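You operate a simulated robot arm through the tools that you are given. There is no shell and no other tool. Be economical: measure what you need, move in short steps, check, and stop when the job is done.

You run a simulated two-armed robot. Do the job below in one go: nothing can be reset, and whatever is moved stays where it is left.

JOB
Wipe up the spill on the top of the blue-marked table with the blue cloth and put it back.

Only the result counts: the job must be done as asked and must still hold three seconds after the hand-in. Knocking over, shifting, dropping, spilling or breaking anything else fails it. Flat cloth is picked up by pressing the open fingertips on it (5 to 10 N) and closing them slowly along it; thin cloth reads only 2 to 8 mm in the jaws.

ROBOT AND FRAMES
Two 7-joint arms with two-finger grippers on one trunk, on a base that drives. Base frame: it is fixed to the floor where the robot stands at the start and does not move with it; the origin is under the middle of the robot, x ahead of it, y to its left, z up; the surface under the hand at the start is at about z = 765. Lengths are in mm, angles in degrees, forces in N, time in s.
The left shoulder is at the start at [80, 176, 1076], the right one opposite. With the tool pointing down near the work surface each hand reaches from about 300 to 880 mm from the robot's upright axis, wherever it stands, measured 20 degrees to its own side. Payload 2.94 kg a hand.
Tool frame (each hand has its own): the origin (TCP) lies between the finger pads and is the grasp point; the fingertips stand 30 mm ahead of it; z points along the fingers, y is the line along which they close. The gripper opens to 138 mm. The gripper's body begins 109 mm behind the TCP.
Orientation is that of the tool frame in the base frame, as [roll, pitch, yaw] about the fixed x, y, z axes, in that order (R = Rz(yaw) Ry(pitch) Rx(roll)). With the fingers straight down and closing along the base's y, the tool's x points along the base's -x, its y along +y and its z along -z.

CONTROLS
- The arms move only by the tool play_rows. It takes "left_series", "right_series" or both (then of equal length, played together; a hand with none holds still); each is a list of rows, each a list of 3 entries, a list of its own where there are three numbers: the shift along the tool's x, y, z in cm, then the turn, a rotation vector about the tool's x, y, z in degrees, then the closure, from 0 (fully open) to 1 (shut). In form: [[[tx, ty, tz], [rx, ry, rz], jaw], ...]. A call has 1 to 12 rows; each row shifts and turns the commanded pose from where the row before left it, along the tool's axes as they then stand. Each row takes 0.2 s and may step no farther than 50 mm and 8.6 degrees from the row before; otherwise, or with a gripper value out of range, the whole call is refused. Where a pose cannot be reached the arm comes as near as it can. A force on the tool above 40 N (or 10 N above the force at the start of the call, whichever is more), or a blocked arm, ends the call early, and 0.2 s more pass. Each finger halts on what it meets, pressing with about 41 N; the grip force reading is that of the motor and also rises with nothing between the fingers. The clock runs only during rows and for 0.2 s after the last one: add rows that do not move to give the fingers time. The reply holds the time, the measured pose of the TCP, the force on the tool along the base axes, the opening and the grip force, in the units named above and with some noise, with the torque about the TCP (base axes, N m) and any sound that the robot's microphone picked up.
- Cameras (640 x 400 px; columns grow to the right, rows downward): "scene" is now at [170.5, -21.3, 1535.8]; the picture's right is [-0.35, -0.94, -0.00], its down [-0.83, 0.31, -0.47] and it looks along [0.44, -0.16, -0.88] (base axes); focal length 294 px, centre (320, 200). "left" rides on the left gripper at [71, -19, -146] in its tool frame; the picture's right is [0.26, 0.97, 0.00], its down [-0.85, 0.23, -0.48] and it looks along [-0.46, 0.12, 0.88] (tool axes); focal length 280 px, centre (320, 200). "right" rides on the right gripper at [71, 19, -146] in its tool frame; the picture's right is [-0.26, 0.97, 0.00], its down [-0.85, -0.23, -0.48] and it looks along [-0.46, -0.12, 0.88] (tool axes); focal length 280 px, centre (320, 200). There is no depth. A picture from a camera that has moved, and an enlarged one, comes with that camera's place and axes in the base frame and with its lens.
- camera(camera): a new picture of that camera. No time passes.
- lift_body(by): slides the trunk up (or, below 0, down) by that many mm; the arms and the scene camera ride with it, the base frame stays. It gives what a move gives, with no picture.
- steer(legs): drives the robot by 1 to 6 legs, each [ahead, turn to the left] in mm and degrees, along the robot's own axes; the way and the turn of a leg run together, so that a leg with both is an arc; at most 1500 mm and 180 degrees a leg. The arms and the cameras ride along, it lands a little off, and it stops where it bumps. It gives what a move gives.
- pan_tilt(pan, tilt): turns the head with the scene camera to pan (to the left, within 120 degrees either way) and tilt (down, from -29 to 69), counted from straight ahead of the robot. It gives what a move gives.
- inspect(camera, box): a new picture of the part [left, top, right, bottom] of that camera's present view, enlarged. No time passes.
- hand_in(): hands the job in; it is judged then, once.

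Work in short steps. Places have to be worked out from the pictures, the camera data and where the tool is seen: move nearer, look again, correct. Check each grasp and each placing, and mend what went wrong. You have 120 turns and 100 pictures in all, those below and enlarged ones among them. Open the grippers and draw the arms clear of the work before you hand the job in, unless the task says otherwise; then end with one line.

The tools are called after ">>>" as a command line: name --argument value ..., lists and objects as JSON in quotes. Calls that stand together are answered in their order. play_rows: Moves the arms, as the interface text tells. Its arguments: {"type":"object","properties":{"left_series":{"type":"array"},"right_series":{"type":"array"}},"required":[]} The other tools are called the same way: lift_body (by) slides the trunk up or down; steer (legs) drives the base; pan_tilt (pan, tilt) turns the head that bears the scene camera; camera (camera) takes a picture; inspect (camera, box) takes an enlarged picture of a part of a camera's view; hand_in () hands the job in.

At the start:

```text
clock: 0.0
left_tool_pos: [553.0, 73.3, 1030.5]
left_tool_rot: [-180.0, 0.0, -179.9]
left_wrist_force: [0.0, -0.2, -0.4]
left_ft_torque: [0.03, 0.0, -0.03]
left_finger_gap: 137.9
left_gripper_force: 0.1
right_tool_pos: [404.2, -313.8, 1031.4]
right_tool_rot: [180.0, -0.1, 180.0]
right_wrist_force: [-0.5, -0.1, 0.2]
right_ft_torque: [0.04, 0.0, 0.01]
right_finger_gap: 138.0
right_gripper_force: 0.1
trunk travel left (down, up): [-250.0, 484.0]
robot x, y, heading: [-3.8, -3.3, -0.3]
head pan, tilt: [-20.6, 62.1]
```

scene: 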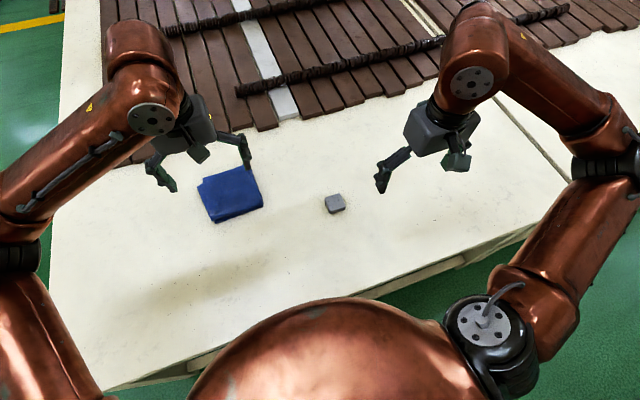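
right: 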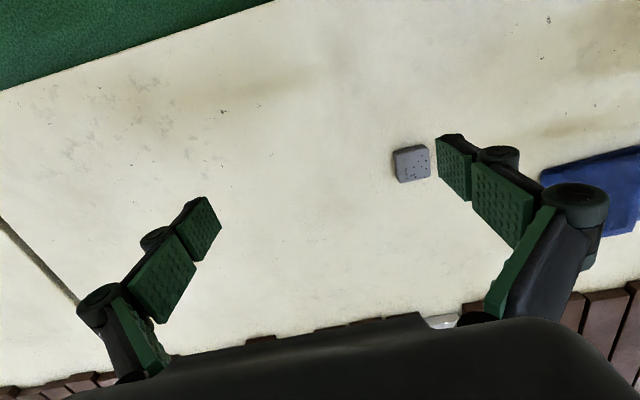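
left: 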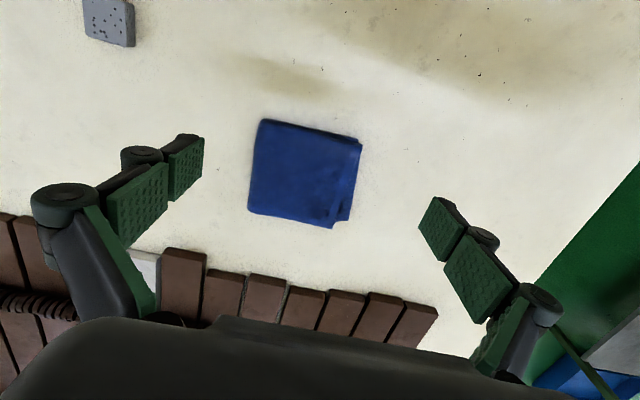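

The cloth lies on the table in front of me. I don't know yet which table is blue-marked, so I'll look around with the head.

>>> pan_tilt --pan 30 --tilt 30

>>> camera --camera "scene"

>>> pan_tilt --pan -40 --tilt 30

>>> camera --camera "scene"

>>> pan_tilt --pan 110 --tilt 30

>>> camera --camera "scene"

>>> pan_tilt --pan -115 --tilt 30

>>> camera --camera "scene"

```text
clock: 1.2
left_tool_pos: [552.9, 71.9, 1031.8]
left_tool_rot: [-179.9, 0.0, -179.9]
left_wrist_force: [0.5, 0.3, 0.1]
left_ft_torque: [-0.02, 0.0, 0.02]
left_finger_gap: 137.8
left_gripper_force: 0.1
right_tool_pos: [405.4, -313.4, 1030.2]
right_tool_rot: [-180.0, 0.0, -180.0]
right_wrist_force: [-0.5, 0.1, -0.1]
right_ft_torque: [0.04, 0.05, -0.04]
right_finger_gap: 138.0
right_gripper_force: 0.1
trunk travel left (down, up): [-250.0, 484.0]
robot x, y, heading: [-2.6, 0.5, -0.1]
head pan, tilt: [30.0, 30.0]
```

```text
96 pictures are left
camera scene: at [188.8, 46.5, 1580.3], right [0.5, -0.87, 0.0], down [-0.43, -0.25, -0.87], along [0.75, 0.43, -0.5], focal length 294 px, centre (320, 200)
```

scene: 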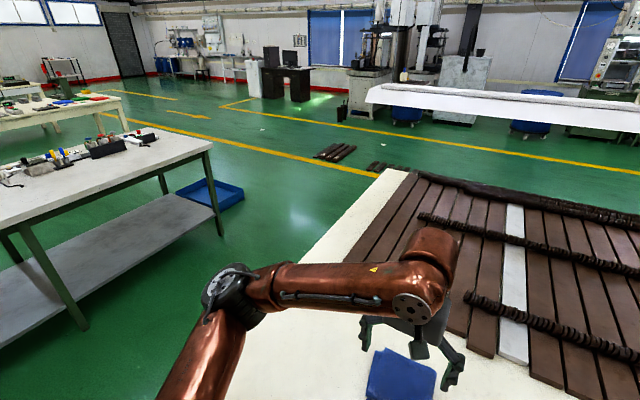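

```text
clock: 2.6
left_tool_pos: [554.0, 72.4, 1030.5]
left_tool_rot: [-179.9, 0.0, -179.9]
left_wrist_force: [0.9, 0.0, 0.0]
left_ft_torque: [0.0, 0.0, -0.03]
left_finger_gap: 138.2
left_gripper_force: 0.1
right_tool_pos: [404.9, -312.9, 1031.1]
right_tool_rot: [179.9, 0.1, -180.0]
right_wrist_force: [0.3, -0.4, -0.1]
right_ft_torque: [-0.02, -0.04, -0.02]
right_finger_gap: 138.1
right_gripper_force: 0.0
trunk travel left (down, up): [-250.0, 484.0]
robot x, y, heading: [5.4, 3.9, 0.1]
head pan, tilt: [-40.0, 30.0]
```

```text
95 pictures are left
camera scene: at [179.8, -56.7, 1580.3], right [-0.64, -0.77, 0.0], down [-0.38, 0.32, -0.87], along [0.66, -0.56, -0.5], focal length 294 px, centre (320, 200)
```

scene: 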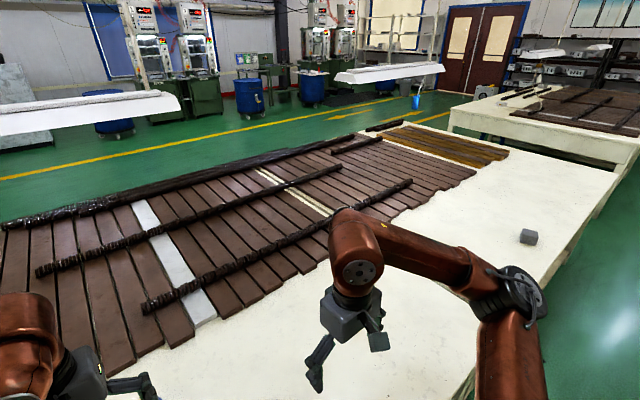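

```text
clock: 5.0
left_tool_pos: [552.6, 73.5, 1030.3]
left_tool_rot: [-180.0, 0.0, -179.9]
left_wrist_force: [0.2, -0.7, -0.3]
left_ft_torque: [0.01, -0.02, -0.06]
left_finger_gap: 137.8
left_gripper_force: 0.0
right_tool_pos: [404.9, -312.4, 1029.6]
right_tool_rot: [-179.9, 0.0, 180.0]
right_wrist_force: [-0.3, -0.4, 0.3]
right_ft_torque: [0.0, -0.01, 0.01]
right_finger_gap: 138.2
right_gripper_force: 0.1
trunk travel left (down, up): [-250.0, 484.0]
robot x, y, heading: [-0.0, 0.9, -0.1]
head pan, tilt: [110.0, 30.0]
```

```text
94 pictures are left
camera scene: at [79.6, 86.4, 1580.4], right [0.94, 0.34, 0.0], down [0.17, -0.47, -0.87], along [-0.3, 0.81, -0.5], focal length 294 px, centre (320, 200)
```

scene: 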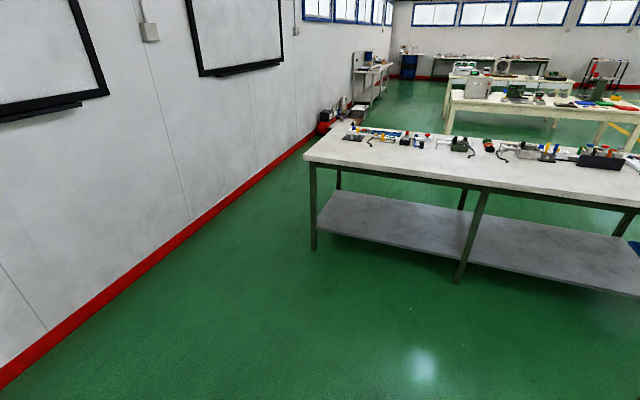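

```text
clock: 8.2
left_tool_pos: [553.9, 72.0, 1031.1]
left_tool_rot: [-180.0, 0.0, -179.9]
left_wrist_force: [0.6, 0.3, -1.3]
left_ft_torque: [-0.05, -0.01, 0.03]
left_finger_gap: 138.2
left_gripper_force: 0.0
right_tool_pos: [404.8, -313.8, 1031.0]
right_tool_rot: [-179.9, 0.0, 180.0]
right_wrist_force: [-0.1, -0.7, 0.7]
right_ft_torque: [-0.01, -0.02, 0.01]
right_finger_gap: 137.8
right_gripper_force: 0.1
trunk travel left (down, up): [-250.0, 484.0]
robot x, y, heading: [0.9, -0.6, -0.2]
head pan, tilt: [-115.0, 30.0]
```

```text
93 pictures are left
camera scene: at [72.3, -80.7, 1580.3], right [-0.91, 0.42, 0.0], down [0.21, 0.45, -0.87], along [-0.37, -0.78, -0.5], focal length 294 px, centre (320, 200)
```

scene: 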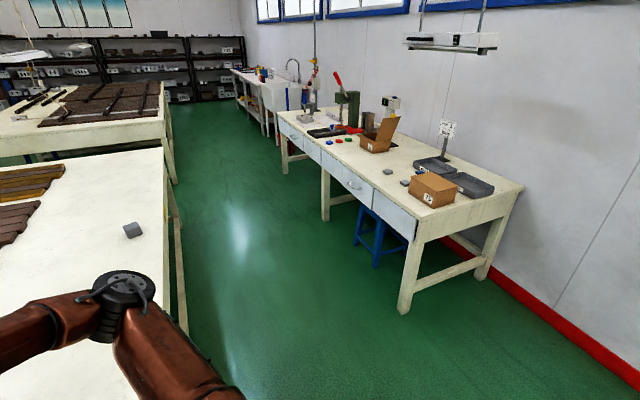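

No blue mark is visible yet. I'll enlarge several views and look at each candidate table.

>>> inspect --camera "scene" --box '[260, 60, 540, 235]'

>>> pan_tilt --pan -60 --tilt 20

>>> camera --camera "scene"

>>> inspect --camera "scene" --box '[0, 100, 320, 300]'

>>> pan_tilt --pan 70 --tilt 25

>>> camera --camera "scene"

>>> inspect --camera "scene" --box '[160, 60, 480, 260]'

>>> pan_tilt --pan 0 --tilt 69

>>> camera --camera "scene"

```text
2.29 times, centred on (400, 148) of scene
camera zoom: at [72.3, -80.7, 1580.3], right [-0.91, 0.42, 0.0], down [0.21, 0.45, -0.87], along [-0.37, -0.78, -0.5], focal length 672 px, centre (137, 320)
```

zoom: 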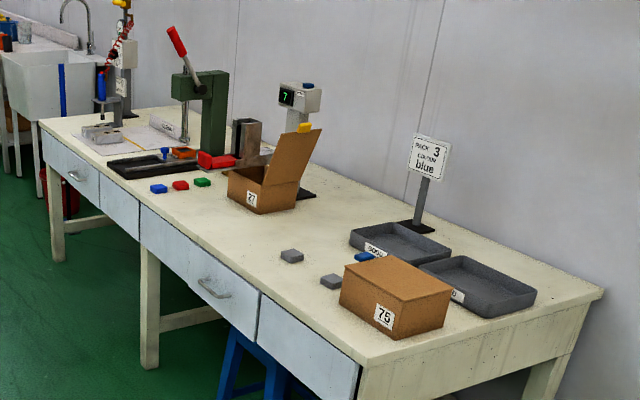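

```text
clock: 9.4
left_tool_pos: [551.5, 72.5, 1030.2]
left_tool_rot: [-179.9, -0.1, -179.9]
left_wrist_force: [0.1, 0.2, -1.0]
left_ft_torque: [0.02, 0.0, 0.02]
left_finger_gap: 137.9
left_gripper_force: 0.2
right_tool_pos: [405.3, -313.6, 1030.5]
right_tool_rot: [180.0, -0.1, -180.0]
right_wrist_force: [-0.9, 0.1, 0.3]
right_ft_torque: [0.0, 0.03, 0.01]
right_finger_gap: 138.0
right_gripper_force: 0.1
trunk travel left (down, up): [-250.0, 484.0]
robot x, y, heading: [1.0, 1.4, -0.0]
head pan, tilt: [-60.0, 20.0]
```

```text
91 pictures are left
camera scene: at [156.9, -79.4, 1596.3], right [-0.87, -0.5, 0.0], down [-0.17, 0.3, -0.94], along [0.47, -0.81, -0.34], focal length 294 px, centre (320, 200)
```

scene: 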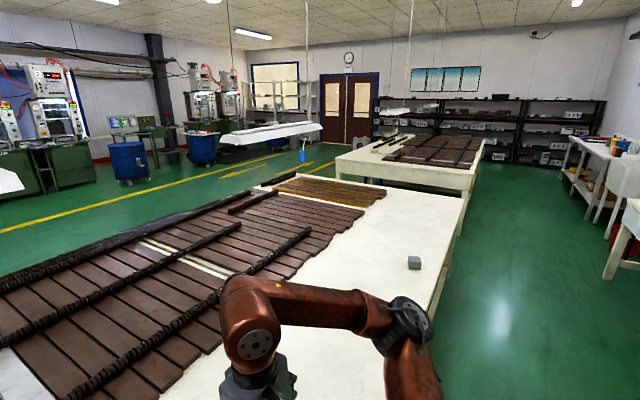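

```text
2.00 times, centred on (160, 200) of scene
camera zoom: at [156.9, -79.4, 1596.3], right [-0.87, -0.5, 0.0], down [-0.17, 0.3, -0.94], along [0.47, -0.81, -0.34], focal length 588 px, centre (640, 200)
```

zoom: 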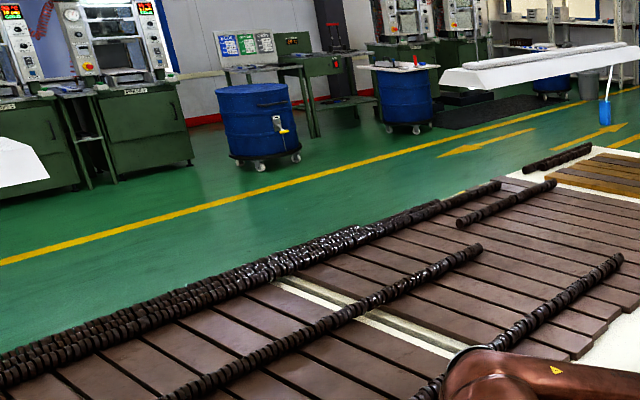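

```text
clock: 11.5
left_tool_pos: [553.1, 72.8, 1031.1]
left_tool_rot: [-180.0, 0.0, -180.0]
left_wrist_force: [-0.3, 0.2, 0.1]
left_ft_torque: [-0.03, -0.01, 0.0]
left_finger_gap: 137.8
left_gripper_force: 0.1
right_tool_pos: [404.2, -312.2, 1029.8]
right_tool_rot: [-179.9, 0.1, -180.0]
right_wrist_force: [-0.1, 0.5, -0.3]
right_ft_torque: [0.02, -0.02, -0.03]
right_finger_gap: 138.1
right_gripper_force: 0.1
trunk travel left (down, up): [-250.0, 484.0]
robot x, y, heading: [1.0, 3.3, 0.1]
head pan, tilt: [70.0, 25.0]
```

```text
89 pictures are left
camera scene: at [142.0, 87.9, 1588.3], right [0.94, -0.34, 0.0], down [-0.15, -0.4, -0.91], along [0.31, 0.85, -0.42], focal length 294 px, centre (320, 200)
```

scene: 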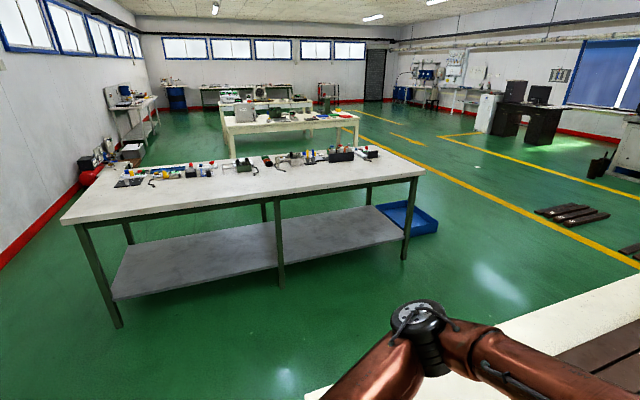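

```text
2.00 times, centred on (320, 160) of scene
camera zoom: at [142.0, 87.9, 1588.3], right [0.94, -0.34, 0.0], down [-0.15, -0.4, -0.91], along [0.31, 0.85, -0.42], focal length 588 px, centre (320, 280)
```

zoom: 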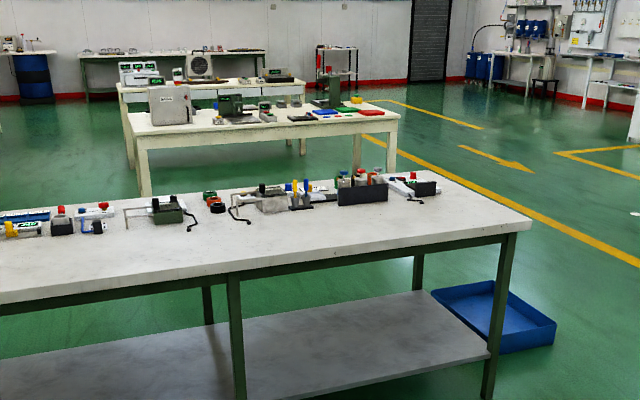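

```text
clock: 12.9
left_tool_pos: [553.2, 71.1, 1029.7]
left_tool_rot: [180.0, 0.0, -179.9]
left_wrist_force: [-0.2, 0.9, -0.1]
left_ft_torque: [-0.01, -0.01, -0.03]
left_finger_gap: 138.3
left_gripper_force: 0.1
right_tool_pos: [404.2, -313.5, 1030.9]
right_tool_rot: [179.9, 0.0, -180.0]
right_wrist_force: [-0.2, 0.1, -0.6]
right_ft_torque: [0.01, 0.02, 0.01]
right_finger_gap: 138.0
right_gripper_force: 0.1
trunk travel left (down, up): [-250.0, 484.0]
robot x, y, heading: [0.1, -2.1, 0.0]
head pan, tilt: [0.0, 68.8]
```

```text
87 pictures are left
camera scene: at [166.4, 1.4, 1528.9], right [0.0, -1.0, 0.0], down [-0.93, 0.0, -0.36], along [0.36, 0.0, -0.93], focal length 294 px, centre (320, 200)
```

scene: 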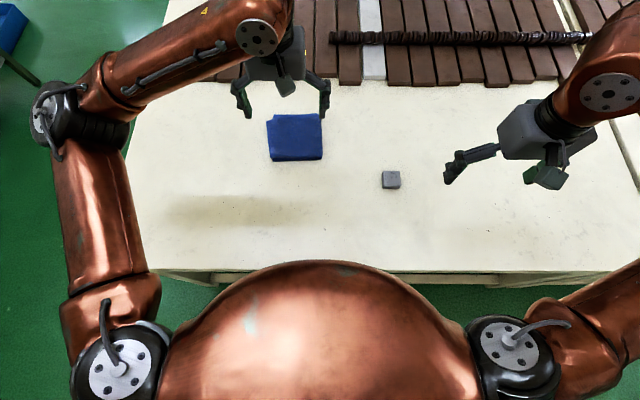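

The right bench has a sign reading "blue", and the main table has brown smudges. I'll enlarge both to tell what is what.

>>> inspect --camera "scene" --box '[120, 80, 440, 280]'

>>> pan_tilt --pan -110 --tilt 25

>>> inspect --camera "scene" --box '[400, 100, 560, 200]'

>>> inspect --camera "scene" --box '[280, 100, 440, 200]'

>>> inspect --camera "scene" --box '[0, 40, 240, 190]'

```text
2.00 times, centred on (280, 180) of scene
camera zoom: at [166.4, 1.4, 1528.9], right [0.0, -1.0, 0.0], down [-0.93, 0.0, -0.36], along [0.36, 0.0, -0.93], focal length 588 px, centre (400, 240)
```

zoom: 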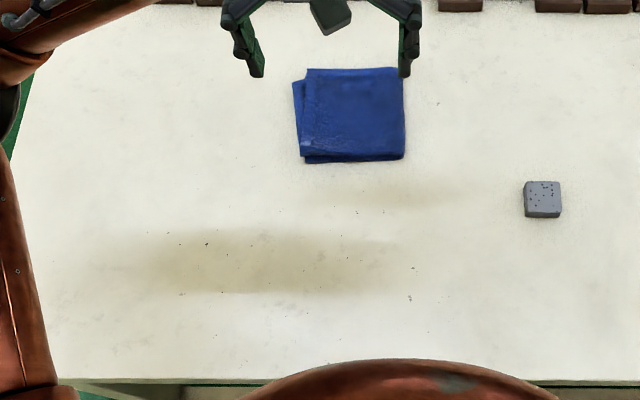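

```text
clock: 14.8
left_tool_pos: [553.7, 73.0, 1030.3]
left_tool_rot: [179.9, -0.1, -179.9]
left_wrist_force: [-1.0, -0.2, 0.1]
left_ft_torque: [-0.02, -0.01, 0.01]
left_finger_gap: 137.9
left_gripper_force: 0.2
right_tool_pos: [404.8, -313.8, 1032.3]
right_tool_rot: [-179.9, 0.1, 179.9]
right_wrist_force: [-0.8, -0.2, -0.5]
right_ft_torque: [0.04, -0.02, 0.0]
right_finger_gap: 138.0
right_gripper_force: 0.1
trunk travel left (down, up): [-250.0, 484.0]
robot x, y, heading: [1.8, 0.3, 0.1]
head pan, tilt: [-110.0, 25.0]
```

```text
4.00 times, centred on (480, 150) of scene
camera zoom: at [79.0, -85.3, 1588.3], right [-0.94, 0.34, 0.0], down [0.14, 0.4, -0.91], along [-0.31, -0.85, -0.42], focal length 1175 px, centre (-320, 400)
```

zoom: 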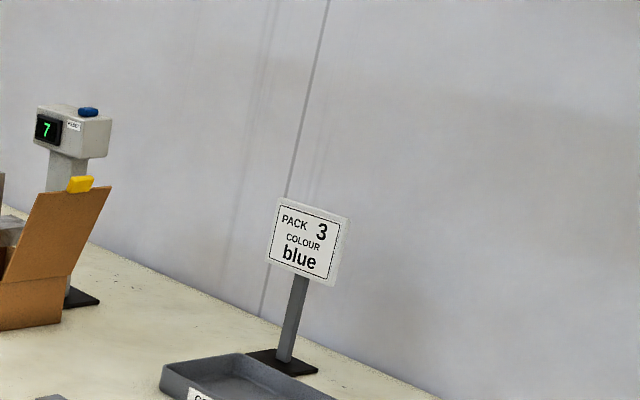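

```text
4.00 times, centred on (360, 150) of scene
camera zoom: at [79.0, -85.3, 1588.3], right [-0.94, 0.34, 0.0], down [0.14, 0.4, -0.91], along [-0.31, -0.85, -0.42], focal length 1175 px, centre (160, 400)
```

zoom: 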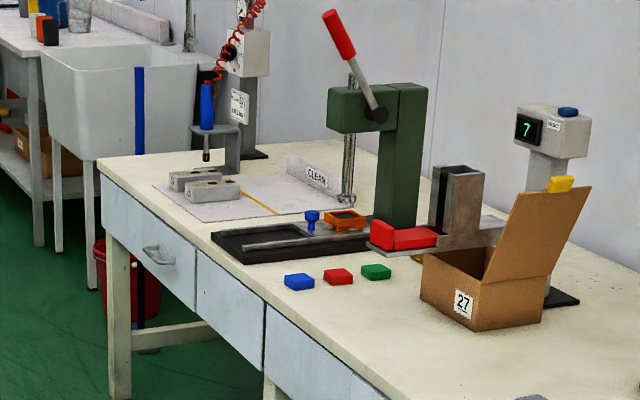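

```text
2.67 times, centred on (120, 115) of scene
camera zoom: at [79.0, -85.3, 1588.3], right [-0.94, 0.34, 0.0], down [0.14, 0.4, -0.91], along [-0.31, -0.85, -0.42], focal length 784 px, centre (853, 427)
```

zoom: 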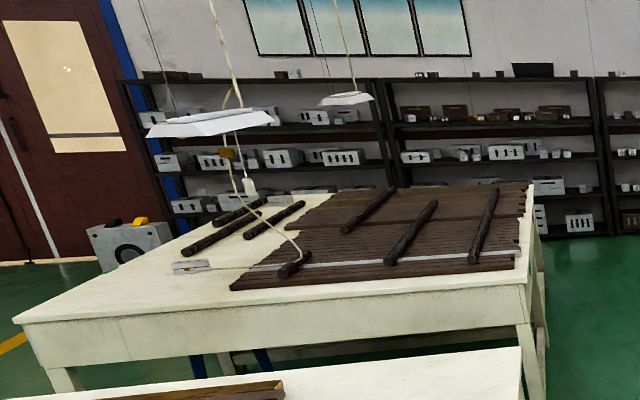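

A blue strip shows on the sink side, but I see none clearly on a table. I'll back off to see the main table's front face and other tables, first checking that the area behind is clear.

>>> pan_tilt --pan 120 --tilt 40

>>> camera --camera "scene"

>>> pan_tilt --pan -120 --tilt 50

>>> camera --camera "scene"

```text
clock: 18.1
left_tool_pos: [552.2, 73.2, 1031.9]
left_tool_rot: [-180.0, 0.0, -179.9]
left_wrist_force: [-0.6, 0.9, -0.2]
left_ft_torque: [-0.01, -0.02, -0.01]
left_finger_gap: 137.8
left_gripper_force: 0.1
right_tool_pos: [406.0, -313.1, 1030.9]
right_tool_rot: [180.0, 0.0, -180.0]
right_wrist_force: [0.1, -0.3, -0.1]
right_ft_torque: [0.03, 0.01, 0.02]
right_finger_gap: 137.9
right_gripper_force: 0.1
trunk travel left (down, up): [-250.0, 484.0]
robot x, y, heading: [2.9, 1.8, 0.1]
head pan, tilt: [120.0, 40.0]
```

```text
82 pictures are left
camera scene: at [68.0, 75.0, 1565.0], right [0.87, 0.5, 0.0], down [0.32, -0.56, -0.77], along [-0.38, 0.66, -0.64], focal length 294 px, centre (320, 200)
```

scene: 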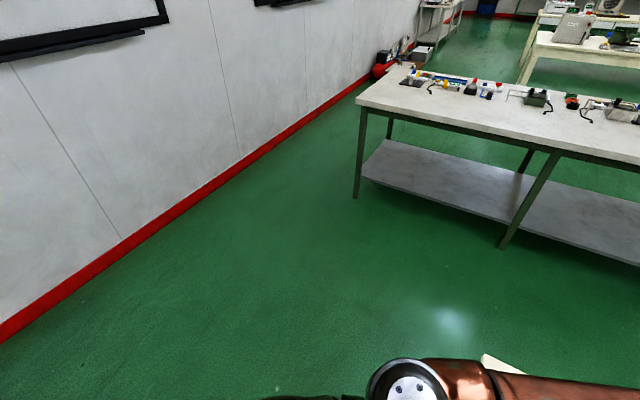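

```text
clock: 21.5
left_tool_pos: [552.5, 73.2, 1030.0]
left_tool_rot: [-179.9, 0.0, -179.9]
left_wrist_force: [-0.1, 0.0, 1.1]
left_ft_torque: [0.01, -0.02, 0.01]
left_finger_gap: 138.1
left_gripper_force: 0.0
right_tool_pos: [405.6, -314.1, 1030.3]
right_tool_rot: [179.9, 0.0, 179.9]
right_wrist_force: [-0.1, -1.2, -0.2]
right_ft_torque: [0.01, 0.01, 0.01]
right_finger_gap: 137.9
right_gripper_force: 0.1
trunk travel left (down, up): [-250.0, 484.0]
robot x, y, heading: [-1.6, 2.3, 0.1]
head pan, tilt: [-120.0, 50.0]
```

```text
81 pictures are left
camera scene: at [72.0, -65.4, 1550.8], right [-0.87, 0.5, 0.0], down [0.38, 0.66, -0.64], along [-0.32, -0.56, -0.77], focal length 294 px, centre (320, 200)
```

scene: 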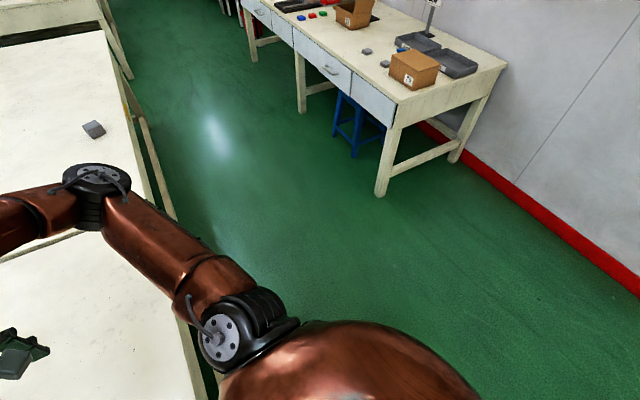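

Behind is clear, and the front "table" seems to be two tables with a seam. I'll back off and look at their fronts.

>>> steer --legs '[[-700, 0]]'

>>> pan_tilt --pan 0 --tilt 40

>>> camera --camera "scene"

>>> pan_tilt --pan -50 --tilt 35

>>> camera --camera "scene"

>>> pan_tilt --pan 50 --tilt 35

>>> camera --camera "scene"

```text
clock: 25.3
left_tool_pos: [-151.8, 71.5, 1031.6]
left_tool_rot: [-180.0, 0.0, 179.5]
left_wrist_force: [0.2, 0.3, 0.9]
left_ft_torque: [-0.03, 0.0, -0.02]
left_finger_gap: 138.1
left_gripper_force: 0.1
right_tool_pos: [-303.2, -314.9, 1030.4]
right_tool_rot: [-179.9, 0.0, 179.4]
right_wrist_force: [-0.8, -0.2, -0.1]
right_ft_torque: [0.02, -0.04, 0.02]
right_finger_gap: 138.1
right_gripper_force: 0.1
trunk travel left (down, up): [-250.0, 484.0]
robot x, y, heading: [-704.6, 5.7, -0.5]
head pan, tilt: [-120.0, 50.0]
```

```text
clock: 27.3
left_tool_pos: [-151.0, 70.7, 1030.3]
left_tool_rot: [-180.0, 0.0, 179.5]
left_wrist_force: [-0.4, 0.9, -0.6]
left_ft_torque: [0.01, 0.0, 0.01]
left_finger_gap: 138.1
left_gripper_force: 0.2
right_tool_pos: [-303.7, -314.3, 1030.0]
right_tool_rot: [-180.0, -0.1, 179.3]
right_wrist_force: [0.9, -0.4, -0.2]
right_ft_torque: [0.01, 0.0, -0.03]
right_finger_gap: 138.1
right_gripper_force: 0.1
trunk travel left (down, up): [-250.0, 484.0]
robot x, y, heading: [-705.4, 5.9, -0.5]
head pan, tilt: [0.0, 40.0]
```

```text
80 pictures are left
camera scene: at [-509.8, 2.9, 1564.9], right [-0.01, -1.0, 0.0], down [-0.64, 0.01, -0.77], along [0.77, -0.01, -0.64], focal length 294 px, centre (320, 200)
```

scene: 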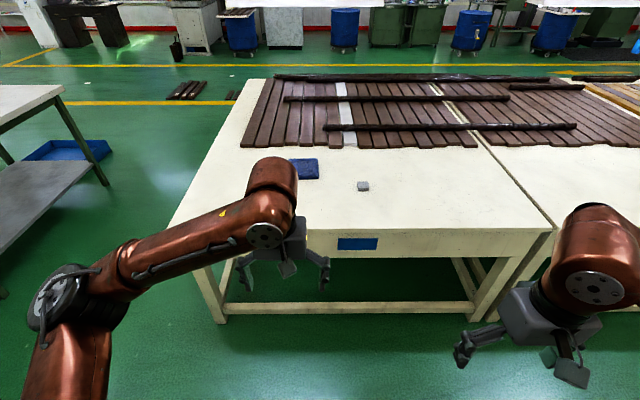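

```text
clock: 28.5
left_tool_pos: [-151.3, 71.7, 1030.4]
left_tool_rot: [-180.0, 0.1, 179.5]
left_wrist_force: [0.3, -0.3, 0.1]
left_ft_torque: [0.02, 0.0, 0.02]
left_finger_gap: 138.1
left_gripper_force: 0.1
right_tool_pos: [-304.5, -313.8, 1030.3]
right_tool_rot: [-179.9, -0.1, 179.4]
right_wrist_force: [0.2, 0.4, -1.1]
right_ft_torque: [-0.01, 0.0, -0.02]
right_finger_gap: 137.8
right_gripper_force: 0.1
trunk travel left (down, up): [-250.0, 484.0]
robot x, y, heading: [-702.6, 3.0, -0.6]
head pan, tilt: [-50.0, 35.0]
```

```text
79 pictures are left
camera scene: at [-538.8, -64.1, 1572.5], right [-0.77, -0.64, 0.0], down [-0.36, 0.44, -0.82], along [0.52, -0.63, -0.57], focal length 294 px, centre (320, 200)
```

scene: 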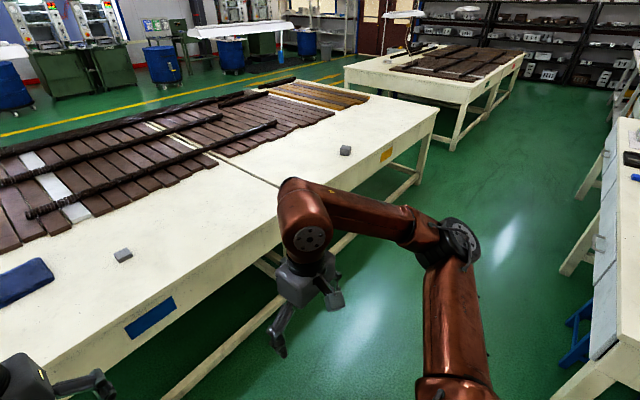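

```text
clock: 30.3
left_tool_pos: [-151.0, 69.9, 1030.8]
left_tool_rot: [-180.0, 0.0, 179.5]
left_wrist_force: [-0.4, -0.2, -0.7]
left_ft_torque: [0.01, 0.0, 0.02]
left_finger_gap: 137.8
left_gripper_force: 0.0
right_tool_pos: [-303.0, -313.8, 1030.4]
right_tool_rot: [180.0, 0.0, 179.4]
right_wrist_force: [-0.2, 0.6, -0.5]
right_ft_torque: [-0.01, 0.02, -0.02]
right_finger_gap: 137.9
right_gripper_force: 0.1
trunk travel left (down, up): [-250.0, 484.0]
robot x, y, heading: [-701.3, 3.3, -0.5]
head pan, tilt: [50.0, 35.0]
```

```text
78 pictures are left
camera scene: at [-537.4, 70.7, 1572.5], right [0.76, -0.65, 0.0], down [-0.37, -0.44, -0.82], along [0.53, 0.62, -0.57], focal length 294 px, centre (320, 200)
```

scene: 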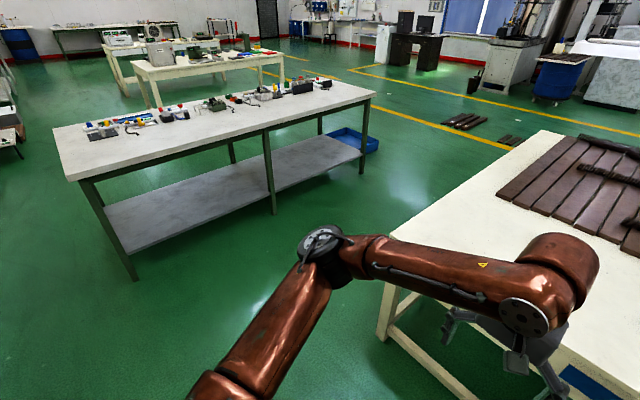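

The table ahead bears the blue mark (the next one is yellow). Now I'll look at its top enlarged for the real spill, as opposed to the shading.

>>> pan_tilt --pan 0 --tilt 30

>>> inspect --camera "scene" --box '[170, 150, 580, 330]'

>>> inspect --camera "scene" --box '[300, 190, 500, 300]'

>>> camera --camera "left"

```text
clock: 31.5
left_tool_pos: [-149.9, 70.6, 1031.4]
left_tool_rot: [-180.0, 0.0, 179.4]
left_wrist_force: [0.7, 0.1, 0.3]
left_ft_torque: [-0.05, -0.01, -0.03]
left_finger_gap: 138.2
left_gripper_force: 0.0
right_tool_pos: [-303.8, -315.0, 1030.2]
right_tool_rot: [180.0, 0.0, 179.4]
right_wrist_force: [0.7, 0.2, -0.1]
right_ft_torque: [0.01, 0.01, 0.0]
right_finger_gap: 137.9
right_gripper_force: 0.0
trunk travel left (down, up): [-250.0, 484.0]
robot x, y, heading: [-707.5, 3.7, -0.6]
head pan, tilt: [0.0, 30.0]
```

```text
1.56 times, centred on (375, 240) of scene
camera zoom: at [-504.3, 3.0, 1580.3], right [-0.01, -1.0, 0.0], down [-0.5, 0.01, -0.87], along [0.87, -0.01, -0.5], focal length 459 px, centre (234, 138)
```

zoom: 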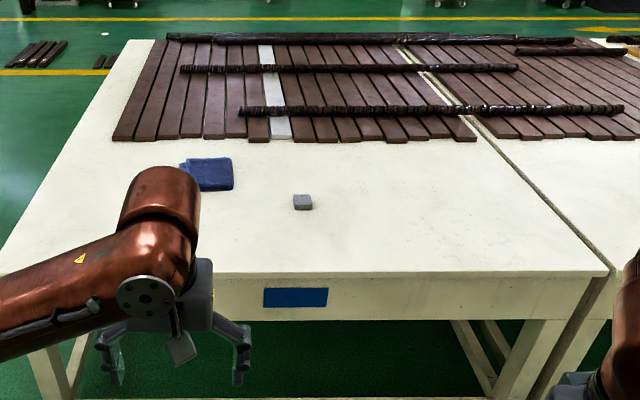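

```text
3.20 times, centred on (400, 245) of scene
camera zoom: at [-504.3, 3.0, 1580.3], right [-0.01, -1.0, 0.0], down [-0.5, 0.01, -0.87], along [0.87, -0.01, -0.5], focal length 940 px, centre (64, 56)
```

zoom: 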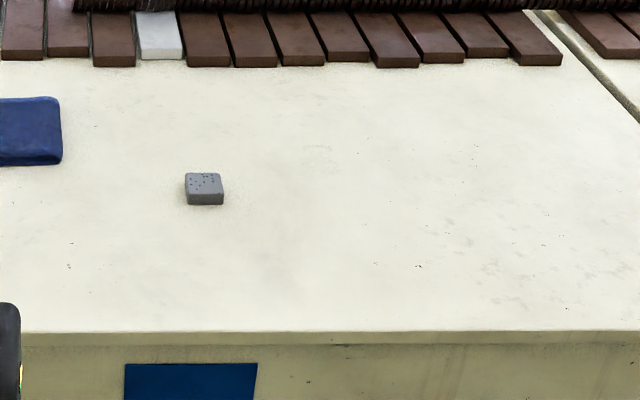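

```text
75 pictures are left
camera left: at [-222.6, 52.0, 1176.6], right [-0.25, 0.97, 0.0], down [0.85, 0.22, 0.48], along [0.46, 0.12, -0.88], focal length 280 px, centre (320, 200)
```

left: 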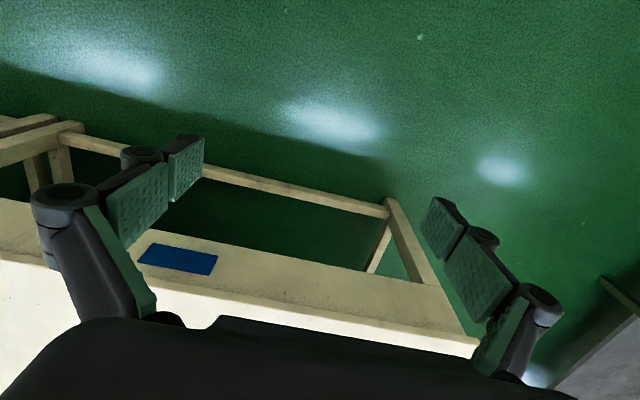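

The brown shades were partly arm shadows, so I need an unobstructed view of the left part. I'll turn the base left so that the arm clears the view.

>>> steer --legs '[[0, 60]]'

>>> pan_tilt --pan -55 --tilt 32

>>> camera --camera "scene"

```text
clock: 34.5
left_tool_pos: [-491.2, 519.6, 1031.7]
left_tool_rot: [179.9, 0.0, -120.0]
left_wrist_force: [0.0, -0.1, 0.3]
left_ft_torque: [-0.04, 0.0, -0.01]
left_finger_gap: 138.0
left_gripper_force: 0.1
right_tool_pos: [-230.7, 199.8, 1030.9]
right_tool_rot: [-180.0, 0.0, -119.8]
right_wrist_force: [-0.9, -0.1, 0.0]
right_ft_torque: [-0.04, -0.03, -0.01]
right_finger_gap: 138.0
right_gripper_force: 0.0
trunk travel left (down, up): [-250.0, 484.0]
robot x, y, heading: [-706.7, 5.3, 60.2]
head pan, tilt: [0.0, 30.0]
```

```text
clock: 35.8
left_tool_pos: [-491.2, 519.6, 1030.5]
left_tool_rot: [180.0, 0.0, -119.9]
left_wrist_force: [-0.1, -0.7, -0.6]
left_ft_torque: [-0.02, 0.02, -0.01]
left_finger_gap: 137.8
left_gripper_force: 0.0
right_tool_pos: [-230.0, 199.4, 1030.9]
right_tool_rot: [-179.9, -0.1, -119.9]
right_wrist_force: [-0.1, -0.1, -0.5]
right_ft_torque: [-0.02, 0.02, 0.01]
right_finger_gap: 137.8
right_gripper_force: 0.1
trunk travel left (down, up): [-250.0, 484.0]
robot x, y, heading: [-709.8, 4.3, 60.0]
head pan, tilt: [-55.0, 32.0]
```

```text
74 pictures are left
camera scene: at [-560.5, 108.9, 1577.2], right [0.09, -1.0, 0.0], down [-0.53, -0.05, -0.85], along [0.84, 0.07, -0.53], focal length 294 px, centre (320, 200)
```

scene: 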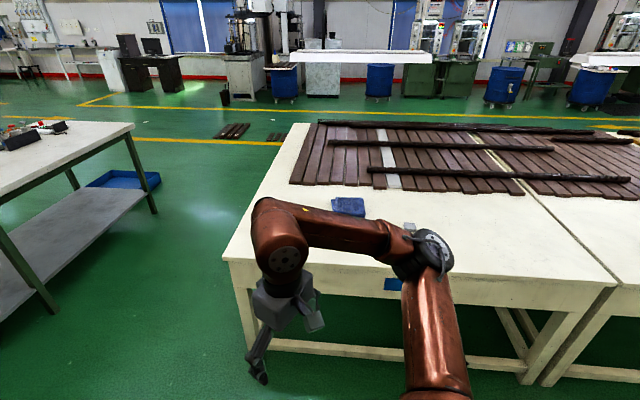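

The right arm now blocks; I'll turn further left so both arms are off the view.

>>> steer --legs '[[0, 50]]'

>>> pan_tilt --pan -107 --tilt 32

>>> camera --camera "scene"

>>> inspect --camera "scene" --box '[180, 120, 480, 310]'

```text
clock: 38.4
left_tool_pos: [-962.5, 499.7, 1030.0]
left_tool_rot: [179.9, 0.0, -69.8]
left_wrist_force: [0.3, 0.7, -0.2]
left_ft_torque: [0.0, -0.07, -0.03]
left_finger_gap: 137.9
left_gripper_force: 0.0
right_tool_pos: [-550.2, 494.3, 1030.9]
right_tool_rot: [-180.0, -0.1, -69.8]
right_wrist_force: [-0.7, 0.5, -0.2]
right_ft_torque: [0.01, 0.03, 0.0]
right_finger_gap: 138.3
right_gripper_force: 0.1
trunk travel left (down, up): [-250.0, 484.0]
robot x, y, heading: [-707.1, 8.5, 110.4]
head pan, tilt: [-55.0, 32.0]
```

```text
clock: 39.6
left_tool_pos: [-963.1, 499.5, 1029.6]
left_tool_rot: [-180.0, 0.1, -69.7]
left_wrist_force: [-0.2, -1.1, 0.5]
left_ft_torque: [-0.02, 0.0, 0.0]
left_finger_gap: 137.9
left_gripper_force: 0.1
right_tool_pos: [-549.4, 493.9, 1030.8]
right_tool_rot: [180.0, 0.0, -69.8]
right_wrist_force: [-0.1, 0.1, 0.0]
right_ft_torque: [-0.02, 0.01, -0.01]
right_finger_gap: 138.0
right_gripper_force: 0.1
trunk travel left (down, up): [-250.0, 484.0]
robot x, y, heading: [-705.3, 6.2, 110.3]
head pan, tilt: [-107.0, 32.0]
```

```text
73 pictures are left
camera scene: at [-653.6, 114.3, 1577.2], right [0.06, -1.0, 0.0], down [-0.53, -0.03, -0.85], along [0.85, 0.05, -0.53], focal length 294 px, centre (320, 200)
```

scene: 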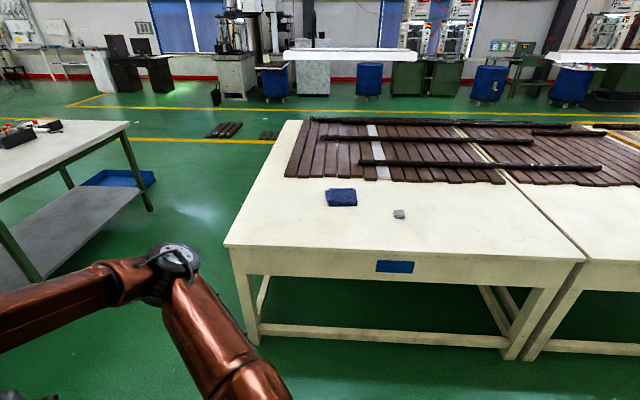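

```text
2.11 times, centred on (330, 215) of scene
camera zoom: at [-653.6, 114.3, 1577.2], right [0.06, -1.0, 0.0], down [-0.53, -0.03, -0.85], along [0.85, 0.05, -0.53], focal length 619 px, centre (299, 168)
```

zoom: 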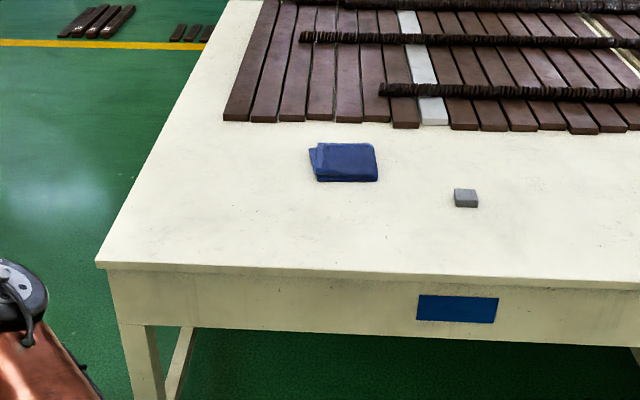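

No stain shows from here, so the brown was shadow; the spill must be faint. I'll enlarge parts of the top more.

>>> inspect --camera "scene" --box '[220, 170, 400, 270]'

>>> inspect --camera "scene" --box '[390, 170, 570, 270]'

>>> inspect --camera "scene" --box '[280, 105, 520, 190]'

```text
3.56 times, centred on (310, 220) of scene
camera zoom: at [-653.6, 114.3, 1577.2], right [0.06, -1.0, 0.0], down [-0.53, -0.03, -0.85], along [0.85, 0.05, -0.53], focal length 1045 px, centre (356, 129)
```

zoom: 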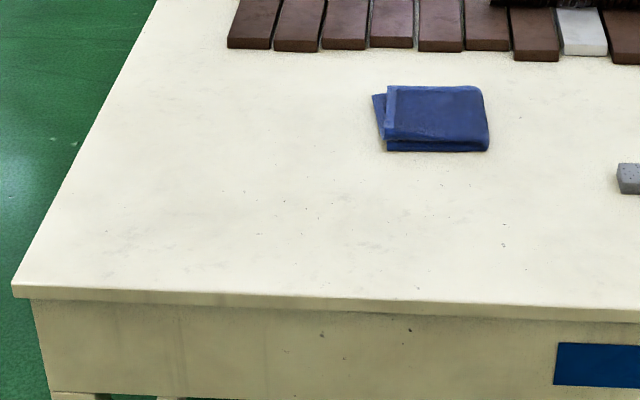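

```text
3.56 times, centred on (480, 220) of scene
camera zoom: at [-653.6, 114.3, 1577.2], right [0.06, -1.0, 0.0], down [-0.53, -0.03, -0.85], along [0.85, 0.05, -0.53], focal length 1045 px, centre (-249, 129)
```

zoom: 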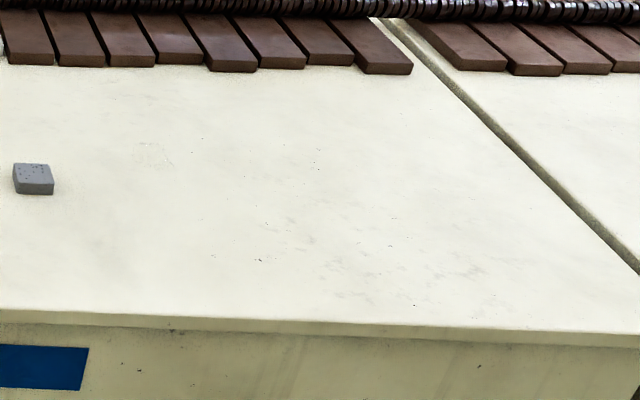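

```text
2.67 times, centred on (400, 148) of scene
camera zoom: at [-653.6, 114.3, 1577.2], right [0.06, -1.0, 0.0], down [-0.53, -0.03, -0.85], along [0.85, 0.05, -0.53], focal length 784 px, centre (107, 340)
```

zoom: 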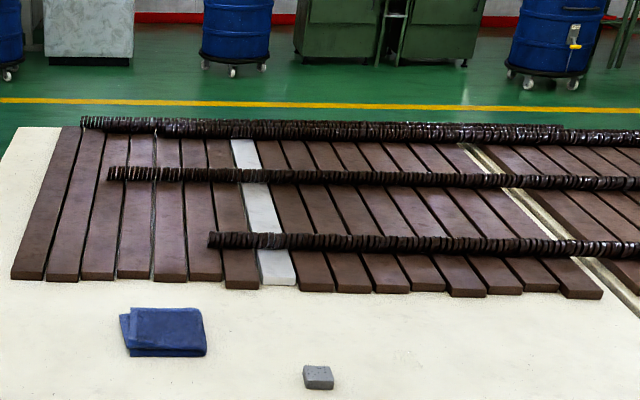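

Still nothing. I'll park alongside the table with arms pointing away from it and look down closely.

>>> steer --legs '[[0, -110], [520, 0], [0, 90]]'

>>> pan_tilt --pan -90 --tilt 55

>>> camera --camera "scene"

>>> inspect --camera "scene" --box '[0, 100, 320, 300]'

>>> inspect --camera "scene" --box '[320, 100, 640, 300]'

```text
clock: 51.1
left_tool_pos: [-248.5, 561.7, 1030.8]
left_tool_rot: [-180.0, 0.1, -90.1]
left_wrist_force: [0.2, -0.1, -0.4]
left_ft_torque: [0.04, -0.01, 0.02]
left_finger_gap: 138.0
left_gripper_force: 0.2
right_tool_pos: [135.3, 412.5, 1030.2]
right_tool_rot: [180.0, -0.1, -90.1]
right_wrist_force: [-0.3, 0.0, -1.1]
right_ft_torque: [-0.02, -0.03, 0.02]
right_finger_gap: 138.2
right_gripper_force: 0.1
trunk travel left (down, up): [-250.0, 484.0]
robot x, y, heading: [-179.1, 11.2, 90.1]
head pan, tilt: [-107.0, 32.0]
```

```text
clock: 52.0
left_tool_pos: [-249.5, 562.2, 1029.8]
left_tool_rot: [-180.0, 0.0, -90.0]
left_wrist_force: [-0.4, 0.6, 0.4]
left_ft_torque: [0.01, -0.01, -0.03]
left_finger_gap: 138.0
left_gripper_force: 0.1
right_tool_pos: [136.3, 413.2, 1031.0]
right_tool_rot: [-180.0, -0.1, -90.1]
right_wrist_force: [0.1, 0.4, 0.2]
right_ft_torque: [0.0, -0.01, 0.01]
right_finger_gap: 138.0
right_gripper_force: 0.2
trunk travel left (down, up): [-250.0, 484.0]
robot x, y, heading: [-179.5, 10.7, 90.0]
head pan, tilt: [-90.0, 55.0]
```

```text
68 pictures are left
camera scene: at [-106.7, 119.0, 1544.3], right [0.0, -1.0, 0.0], down [-0.82, 0.0, -0.57], along [0.57, 0.0, -0.82], focal length 294 px, centre (320, 200)
```

scene: 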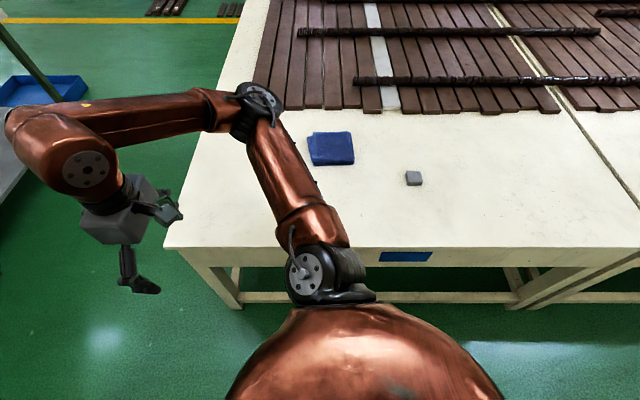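

```text
2.00 times, centred on (160, 200) of scene
camera zoom: at [-106.7, 119.0, 1544.3], right [0.0, -1.0, 0.0], down [-0.82, 0.0, -0.57], along [0.57, 0.0, -0.82], focal length 588 px, centre (640, 200)
```

zoom: 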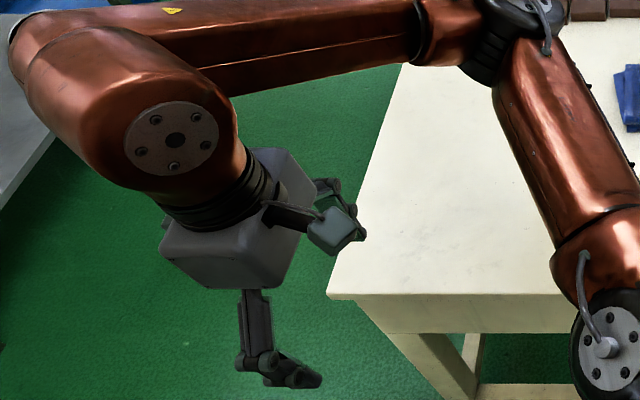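

```text
2.00 times, centred on (480, 200) of scene
camera zoom: at [-106.7, 119.0, 1544.3], right [0.0, -1.0, 0.0], down [-0.82, 0.0, -0.57], along [0.57, 0.0, -0.82], focal length 588 px, centre (0, 200)
```

zoom: 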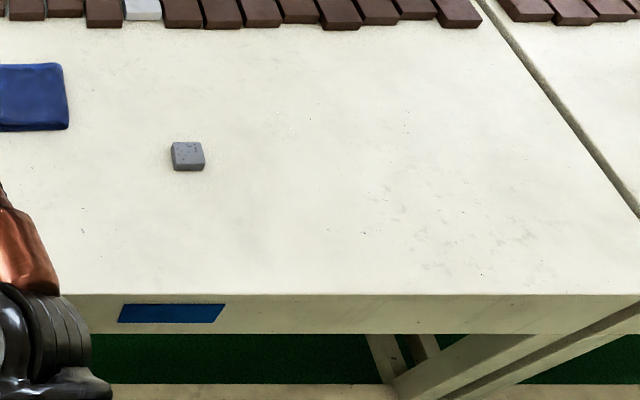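

Only grey mottled smudges around (400, -580) stand out. I'll compare with the yellow table's top, then go close.

>>> pan_tilt --pan -120 --tilt 40

>>> camera --camera "scene"

>>> inspect --camera "scene" --box '[100, 100, 420, 300]'

```text
clock: 52.9
left_tool_pos: [-249.3, 561.8, 1030.5]
left_tool_rot: [180.0, 0.0, -90.1]
left_wrist_force: [-0.1, -0.9, 1.0]
left_ft_torque: [0.02, 0.02, 0.0]
left_finger_gap: 138.0
left_gripper_force: 0.1
right_tool_pos: [137.5, 413.0, 1030.2]
right_tool_rot: [180.0, -0.1, -90.1]
right_wrist_force: [-0.2, -0.1, -0.3]
right_ft_torque: [0.0, 0.03, 0.0]
right_finger_gap: 138.1
right_gripper_force: 0.1
trunk travel left (down, up): [-250.0, 484.0]
robot x, y, heading: [-177.1, 8.2, 90.1]
head pan, tilt: [-120.0, 40.0]
```

```text
65 pictures are left
camera scene: at [-105.3, 76.7, 1564.9], right [-0.5, -0.87, 0.0], down [-0.56, 0.32, -0.77], along [0.66, -0.38, -0.64], focal length 294 px, centre (320, 200)
```

scene: 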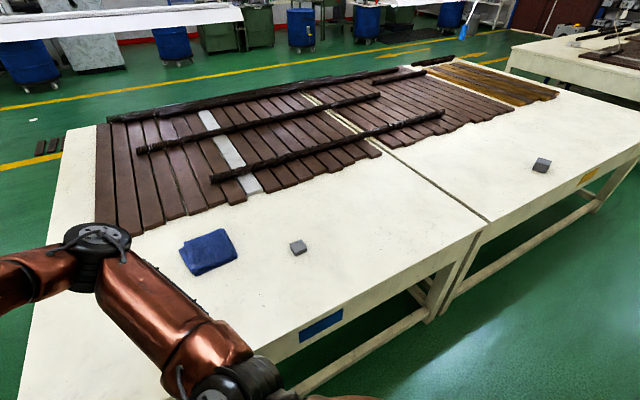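

```text
2.00 times, centred on (260, 200) of scene
camera zoom: at [-105.3, 76.7, 1564.9], right [-0.5, -0.87, 0.0], down [-0.56, 0.32, -0.77], along [0.66, -0.38, -0.64], focal length 588 px, centre (440, 200)
```

zoom: 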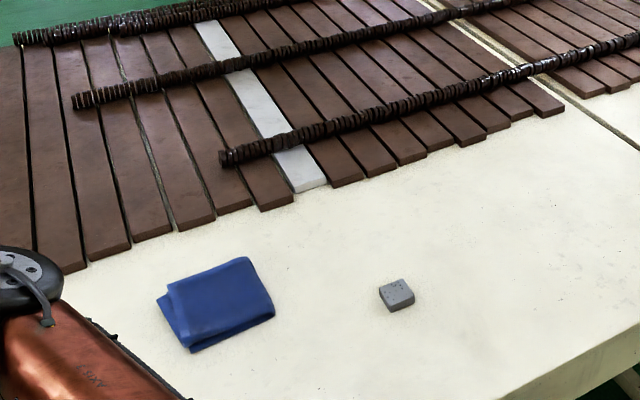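

I'll back along the table so the arm clears the left part, and look at it from a steeper angle.

>>> steer --legs '[[-500, 0]]'

>>> pan_tilt --pan -100 --tilt 60

>>> camera --camera "scene"

>>> pan_tilt --pan -45 --tilt 40

>>> camera --camera "scene"

```text
clock: 55.9
left_tool_pos: [-250.9, 56.9, 1032.1]
left_tool_rot: [179.9, 0.0, -90.1]
left_wrist_force: [-0.2, -0.1, -0.2]
left_ft_torque: [0.07, 0.0, 0.0]
left_finger_gap: 138.2
left_gripper_force: 0.0
right_tool_pos: [135.8, -92.4, 1031.2]
right_tool_rot: [179.9, 0.0, -90.1]
right_wrist_force: [0.2, -0.5, -0.7]
right_ft_torque: [0.02, -0.05, 0.01]
right_finger_gap: 138.0
right_gripper_force: 0.1
trunk travel left (down, up): [-250.0, 484.0]
robot x, y, heading: [-183.6, -495.6, 90.2]
head pan, tilt: [-120.0, 40.0]
```

```text
clock: 56.7
left_tool_pos: [-251.4, 58.1, 1031.2]
left_tool_rot: [-179.9, 0.0, -89.9]
left_wrist_force: [-0.3, 0.6, -0.3]
left_ft_torque: [0.02, 0.03, 0.03]
left_finger_gap: 137.6
left_gripper_force: 0.0
right_tool_pos: [134.9, -91.8, 1031.5]
right_tool_rot: [180.0, -0.1, -90.1]
right_wrist_force: [-0.3, 0.1, -0.1]
right_ft_torque: [0.01, -0.01, 0.0]
right_finger_gap: 137.9
right_gripper_force: 0.1
trunk travel left (down, up): [-250.0, 484.0]
robot x, y, heading: [-180.9, -495.0, 89.9]
head pan, tilt: [-100.0, 60.0]
```

```text
63 pictures are left
camera scene: at [-114.4, -396.2, 1538.3], right [-0.18, -0.98, 0.0], down [-0.85, 0.15, -0.5], along [0.49, -0.09, -0.87], focal length 294 px, centre (320, 200)
```

scene: 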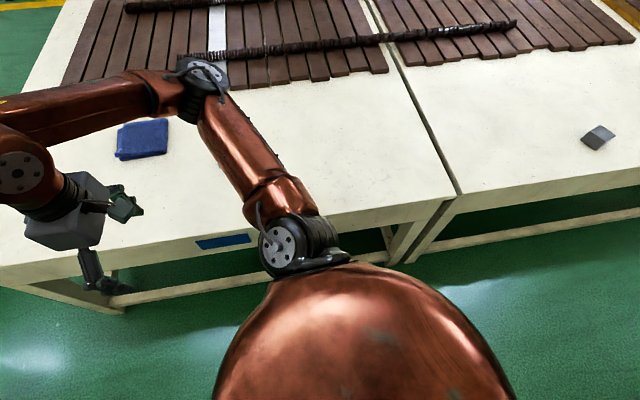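

```text
clock: 58.0
left_tool_pos: [-251.1, 58.0, 1030.1]
left_tool_rot: [-180.0, 0.0, -90.1]
left_wrist_force: [-0.7, 0.4, -0.1]
left_ft_torque: [-0.05, -0.01, 0.0]
left_finger_gap: 138.1
left_gripper_force: 0.2
right_tool_pos: [135.6, -91.0, 1030.9]
right_tool_rot: [180.0, -0.1, -90.1]
right_wrist_force: [-0.3, 0.2, 0.1]
right_ft_torque: [0.02, -0.01, -0.01]
right_finger_gap: 138.0
right_gripper_force: 0.2
trunk travel left (down, up): [-250.0, 484.0]
robot x, y, heading: [-183.2, -494.3, 89.8]
head pan, tilt: [-45.0, 40.0]
```

```text
62 pictures are left
camera scene: at [-119.7, -324.4, 1564.9], right [0.7, -0.71, 0.0], down [-0.46, -0.45, -0.77], along [0.54, 0.54, -0.64], focal length 294 px, centre (320, 200)
```

scene: 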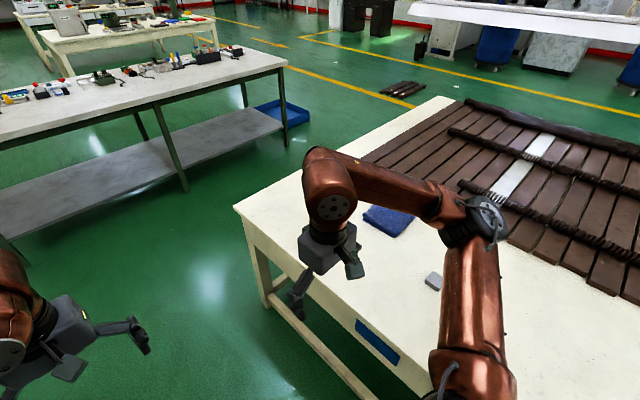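

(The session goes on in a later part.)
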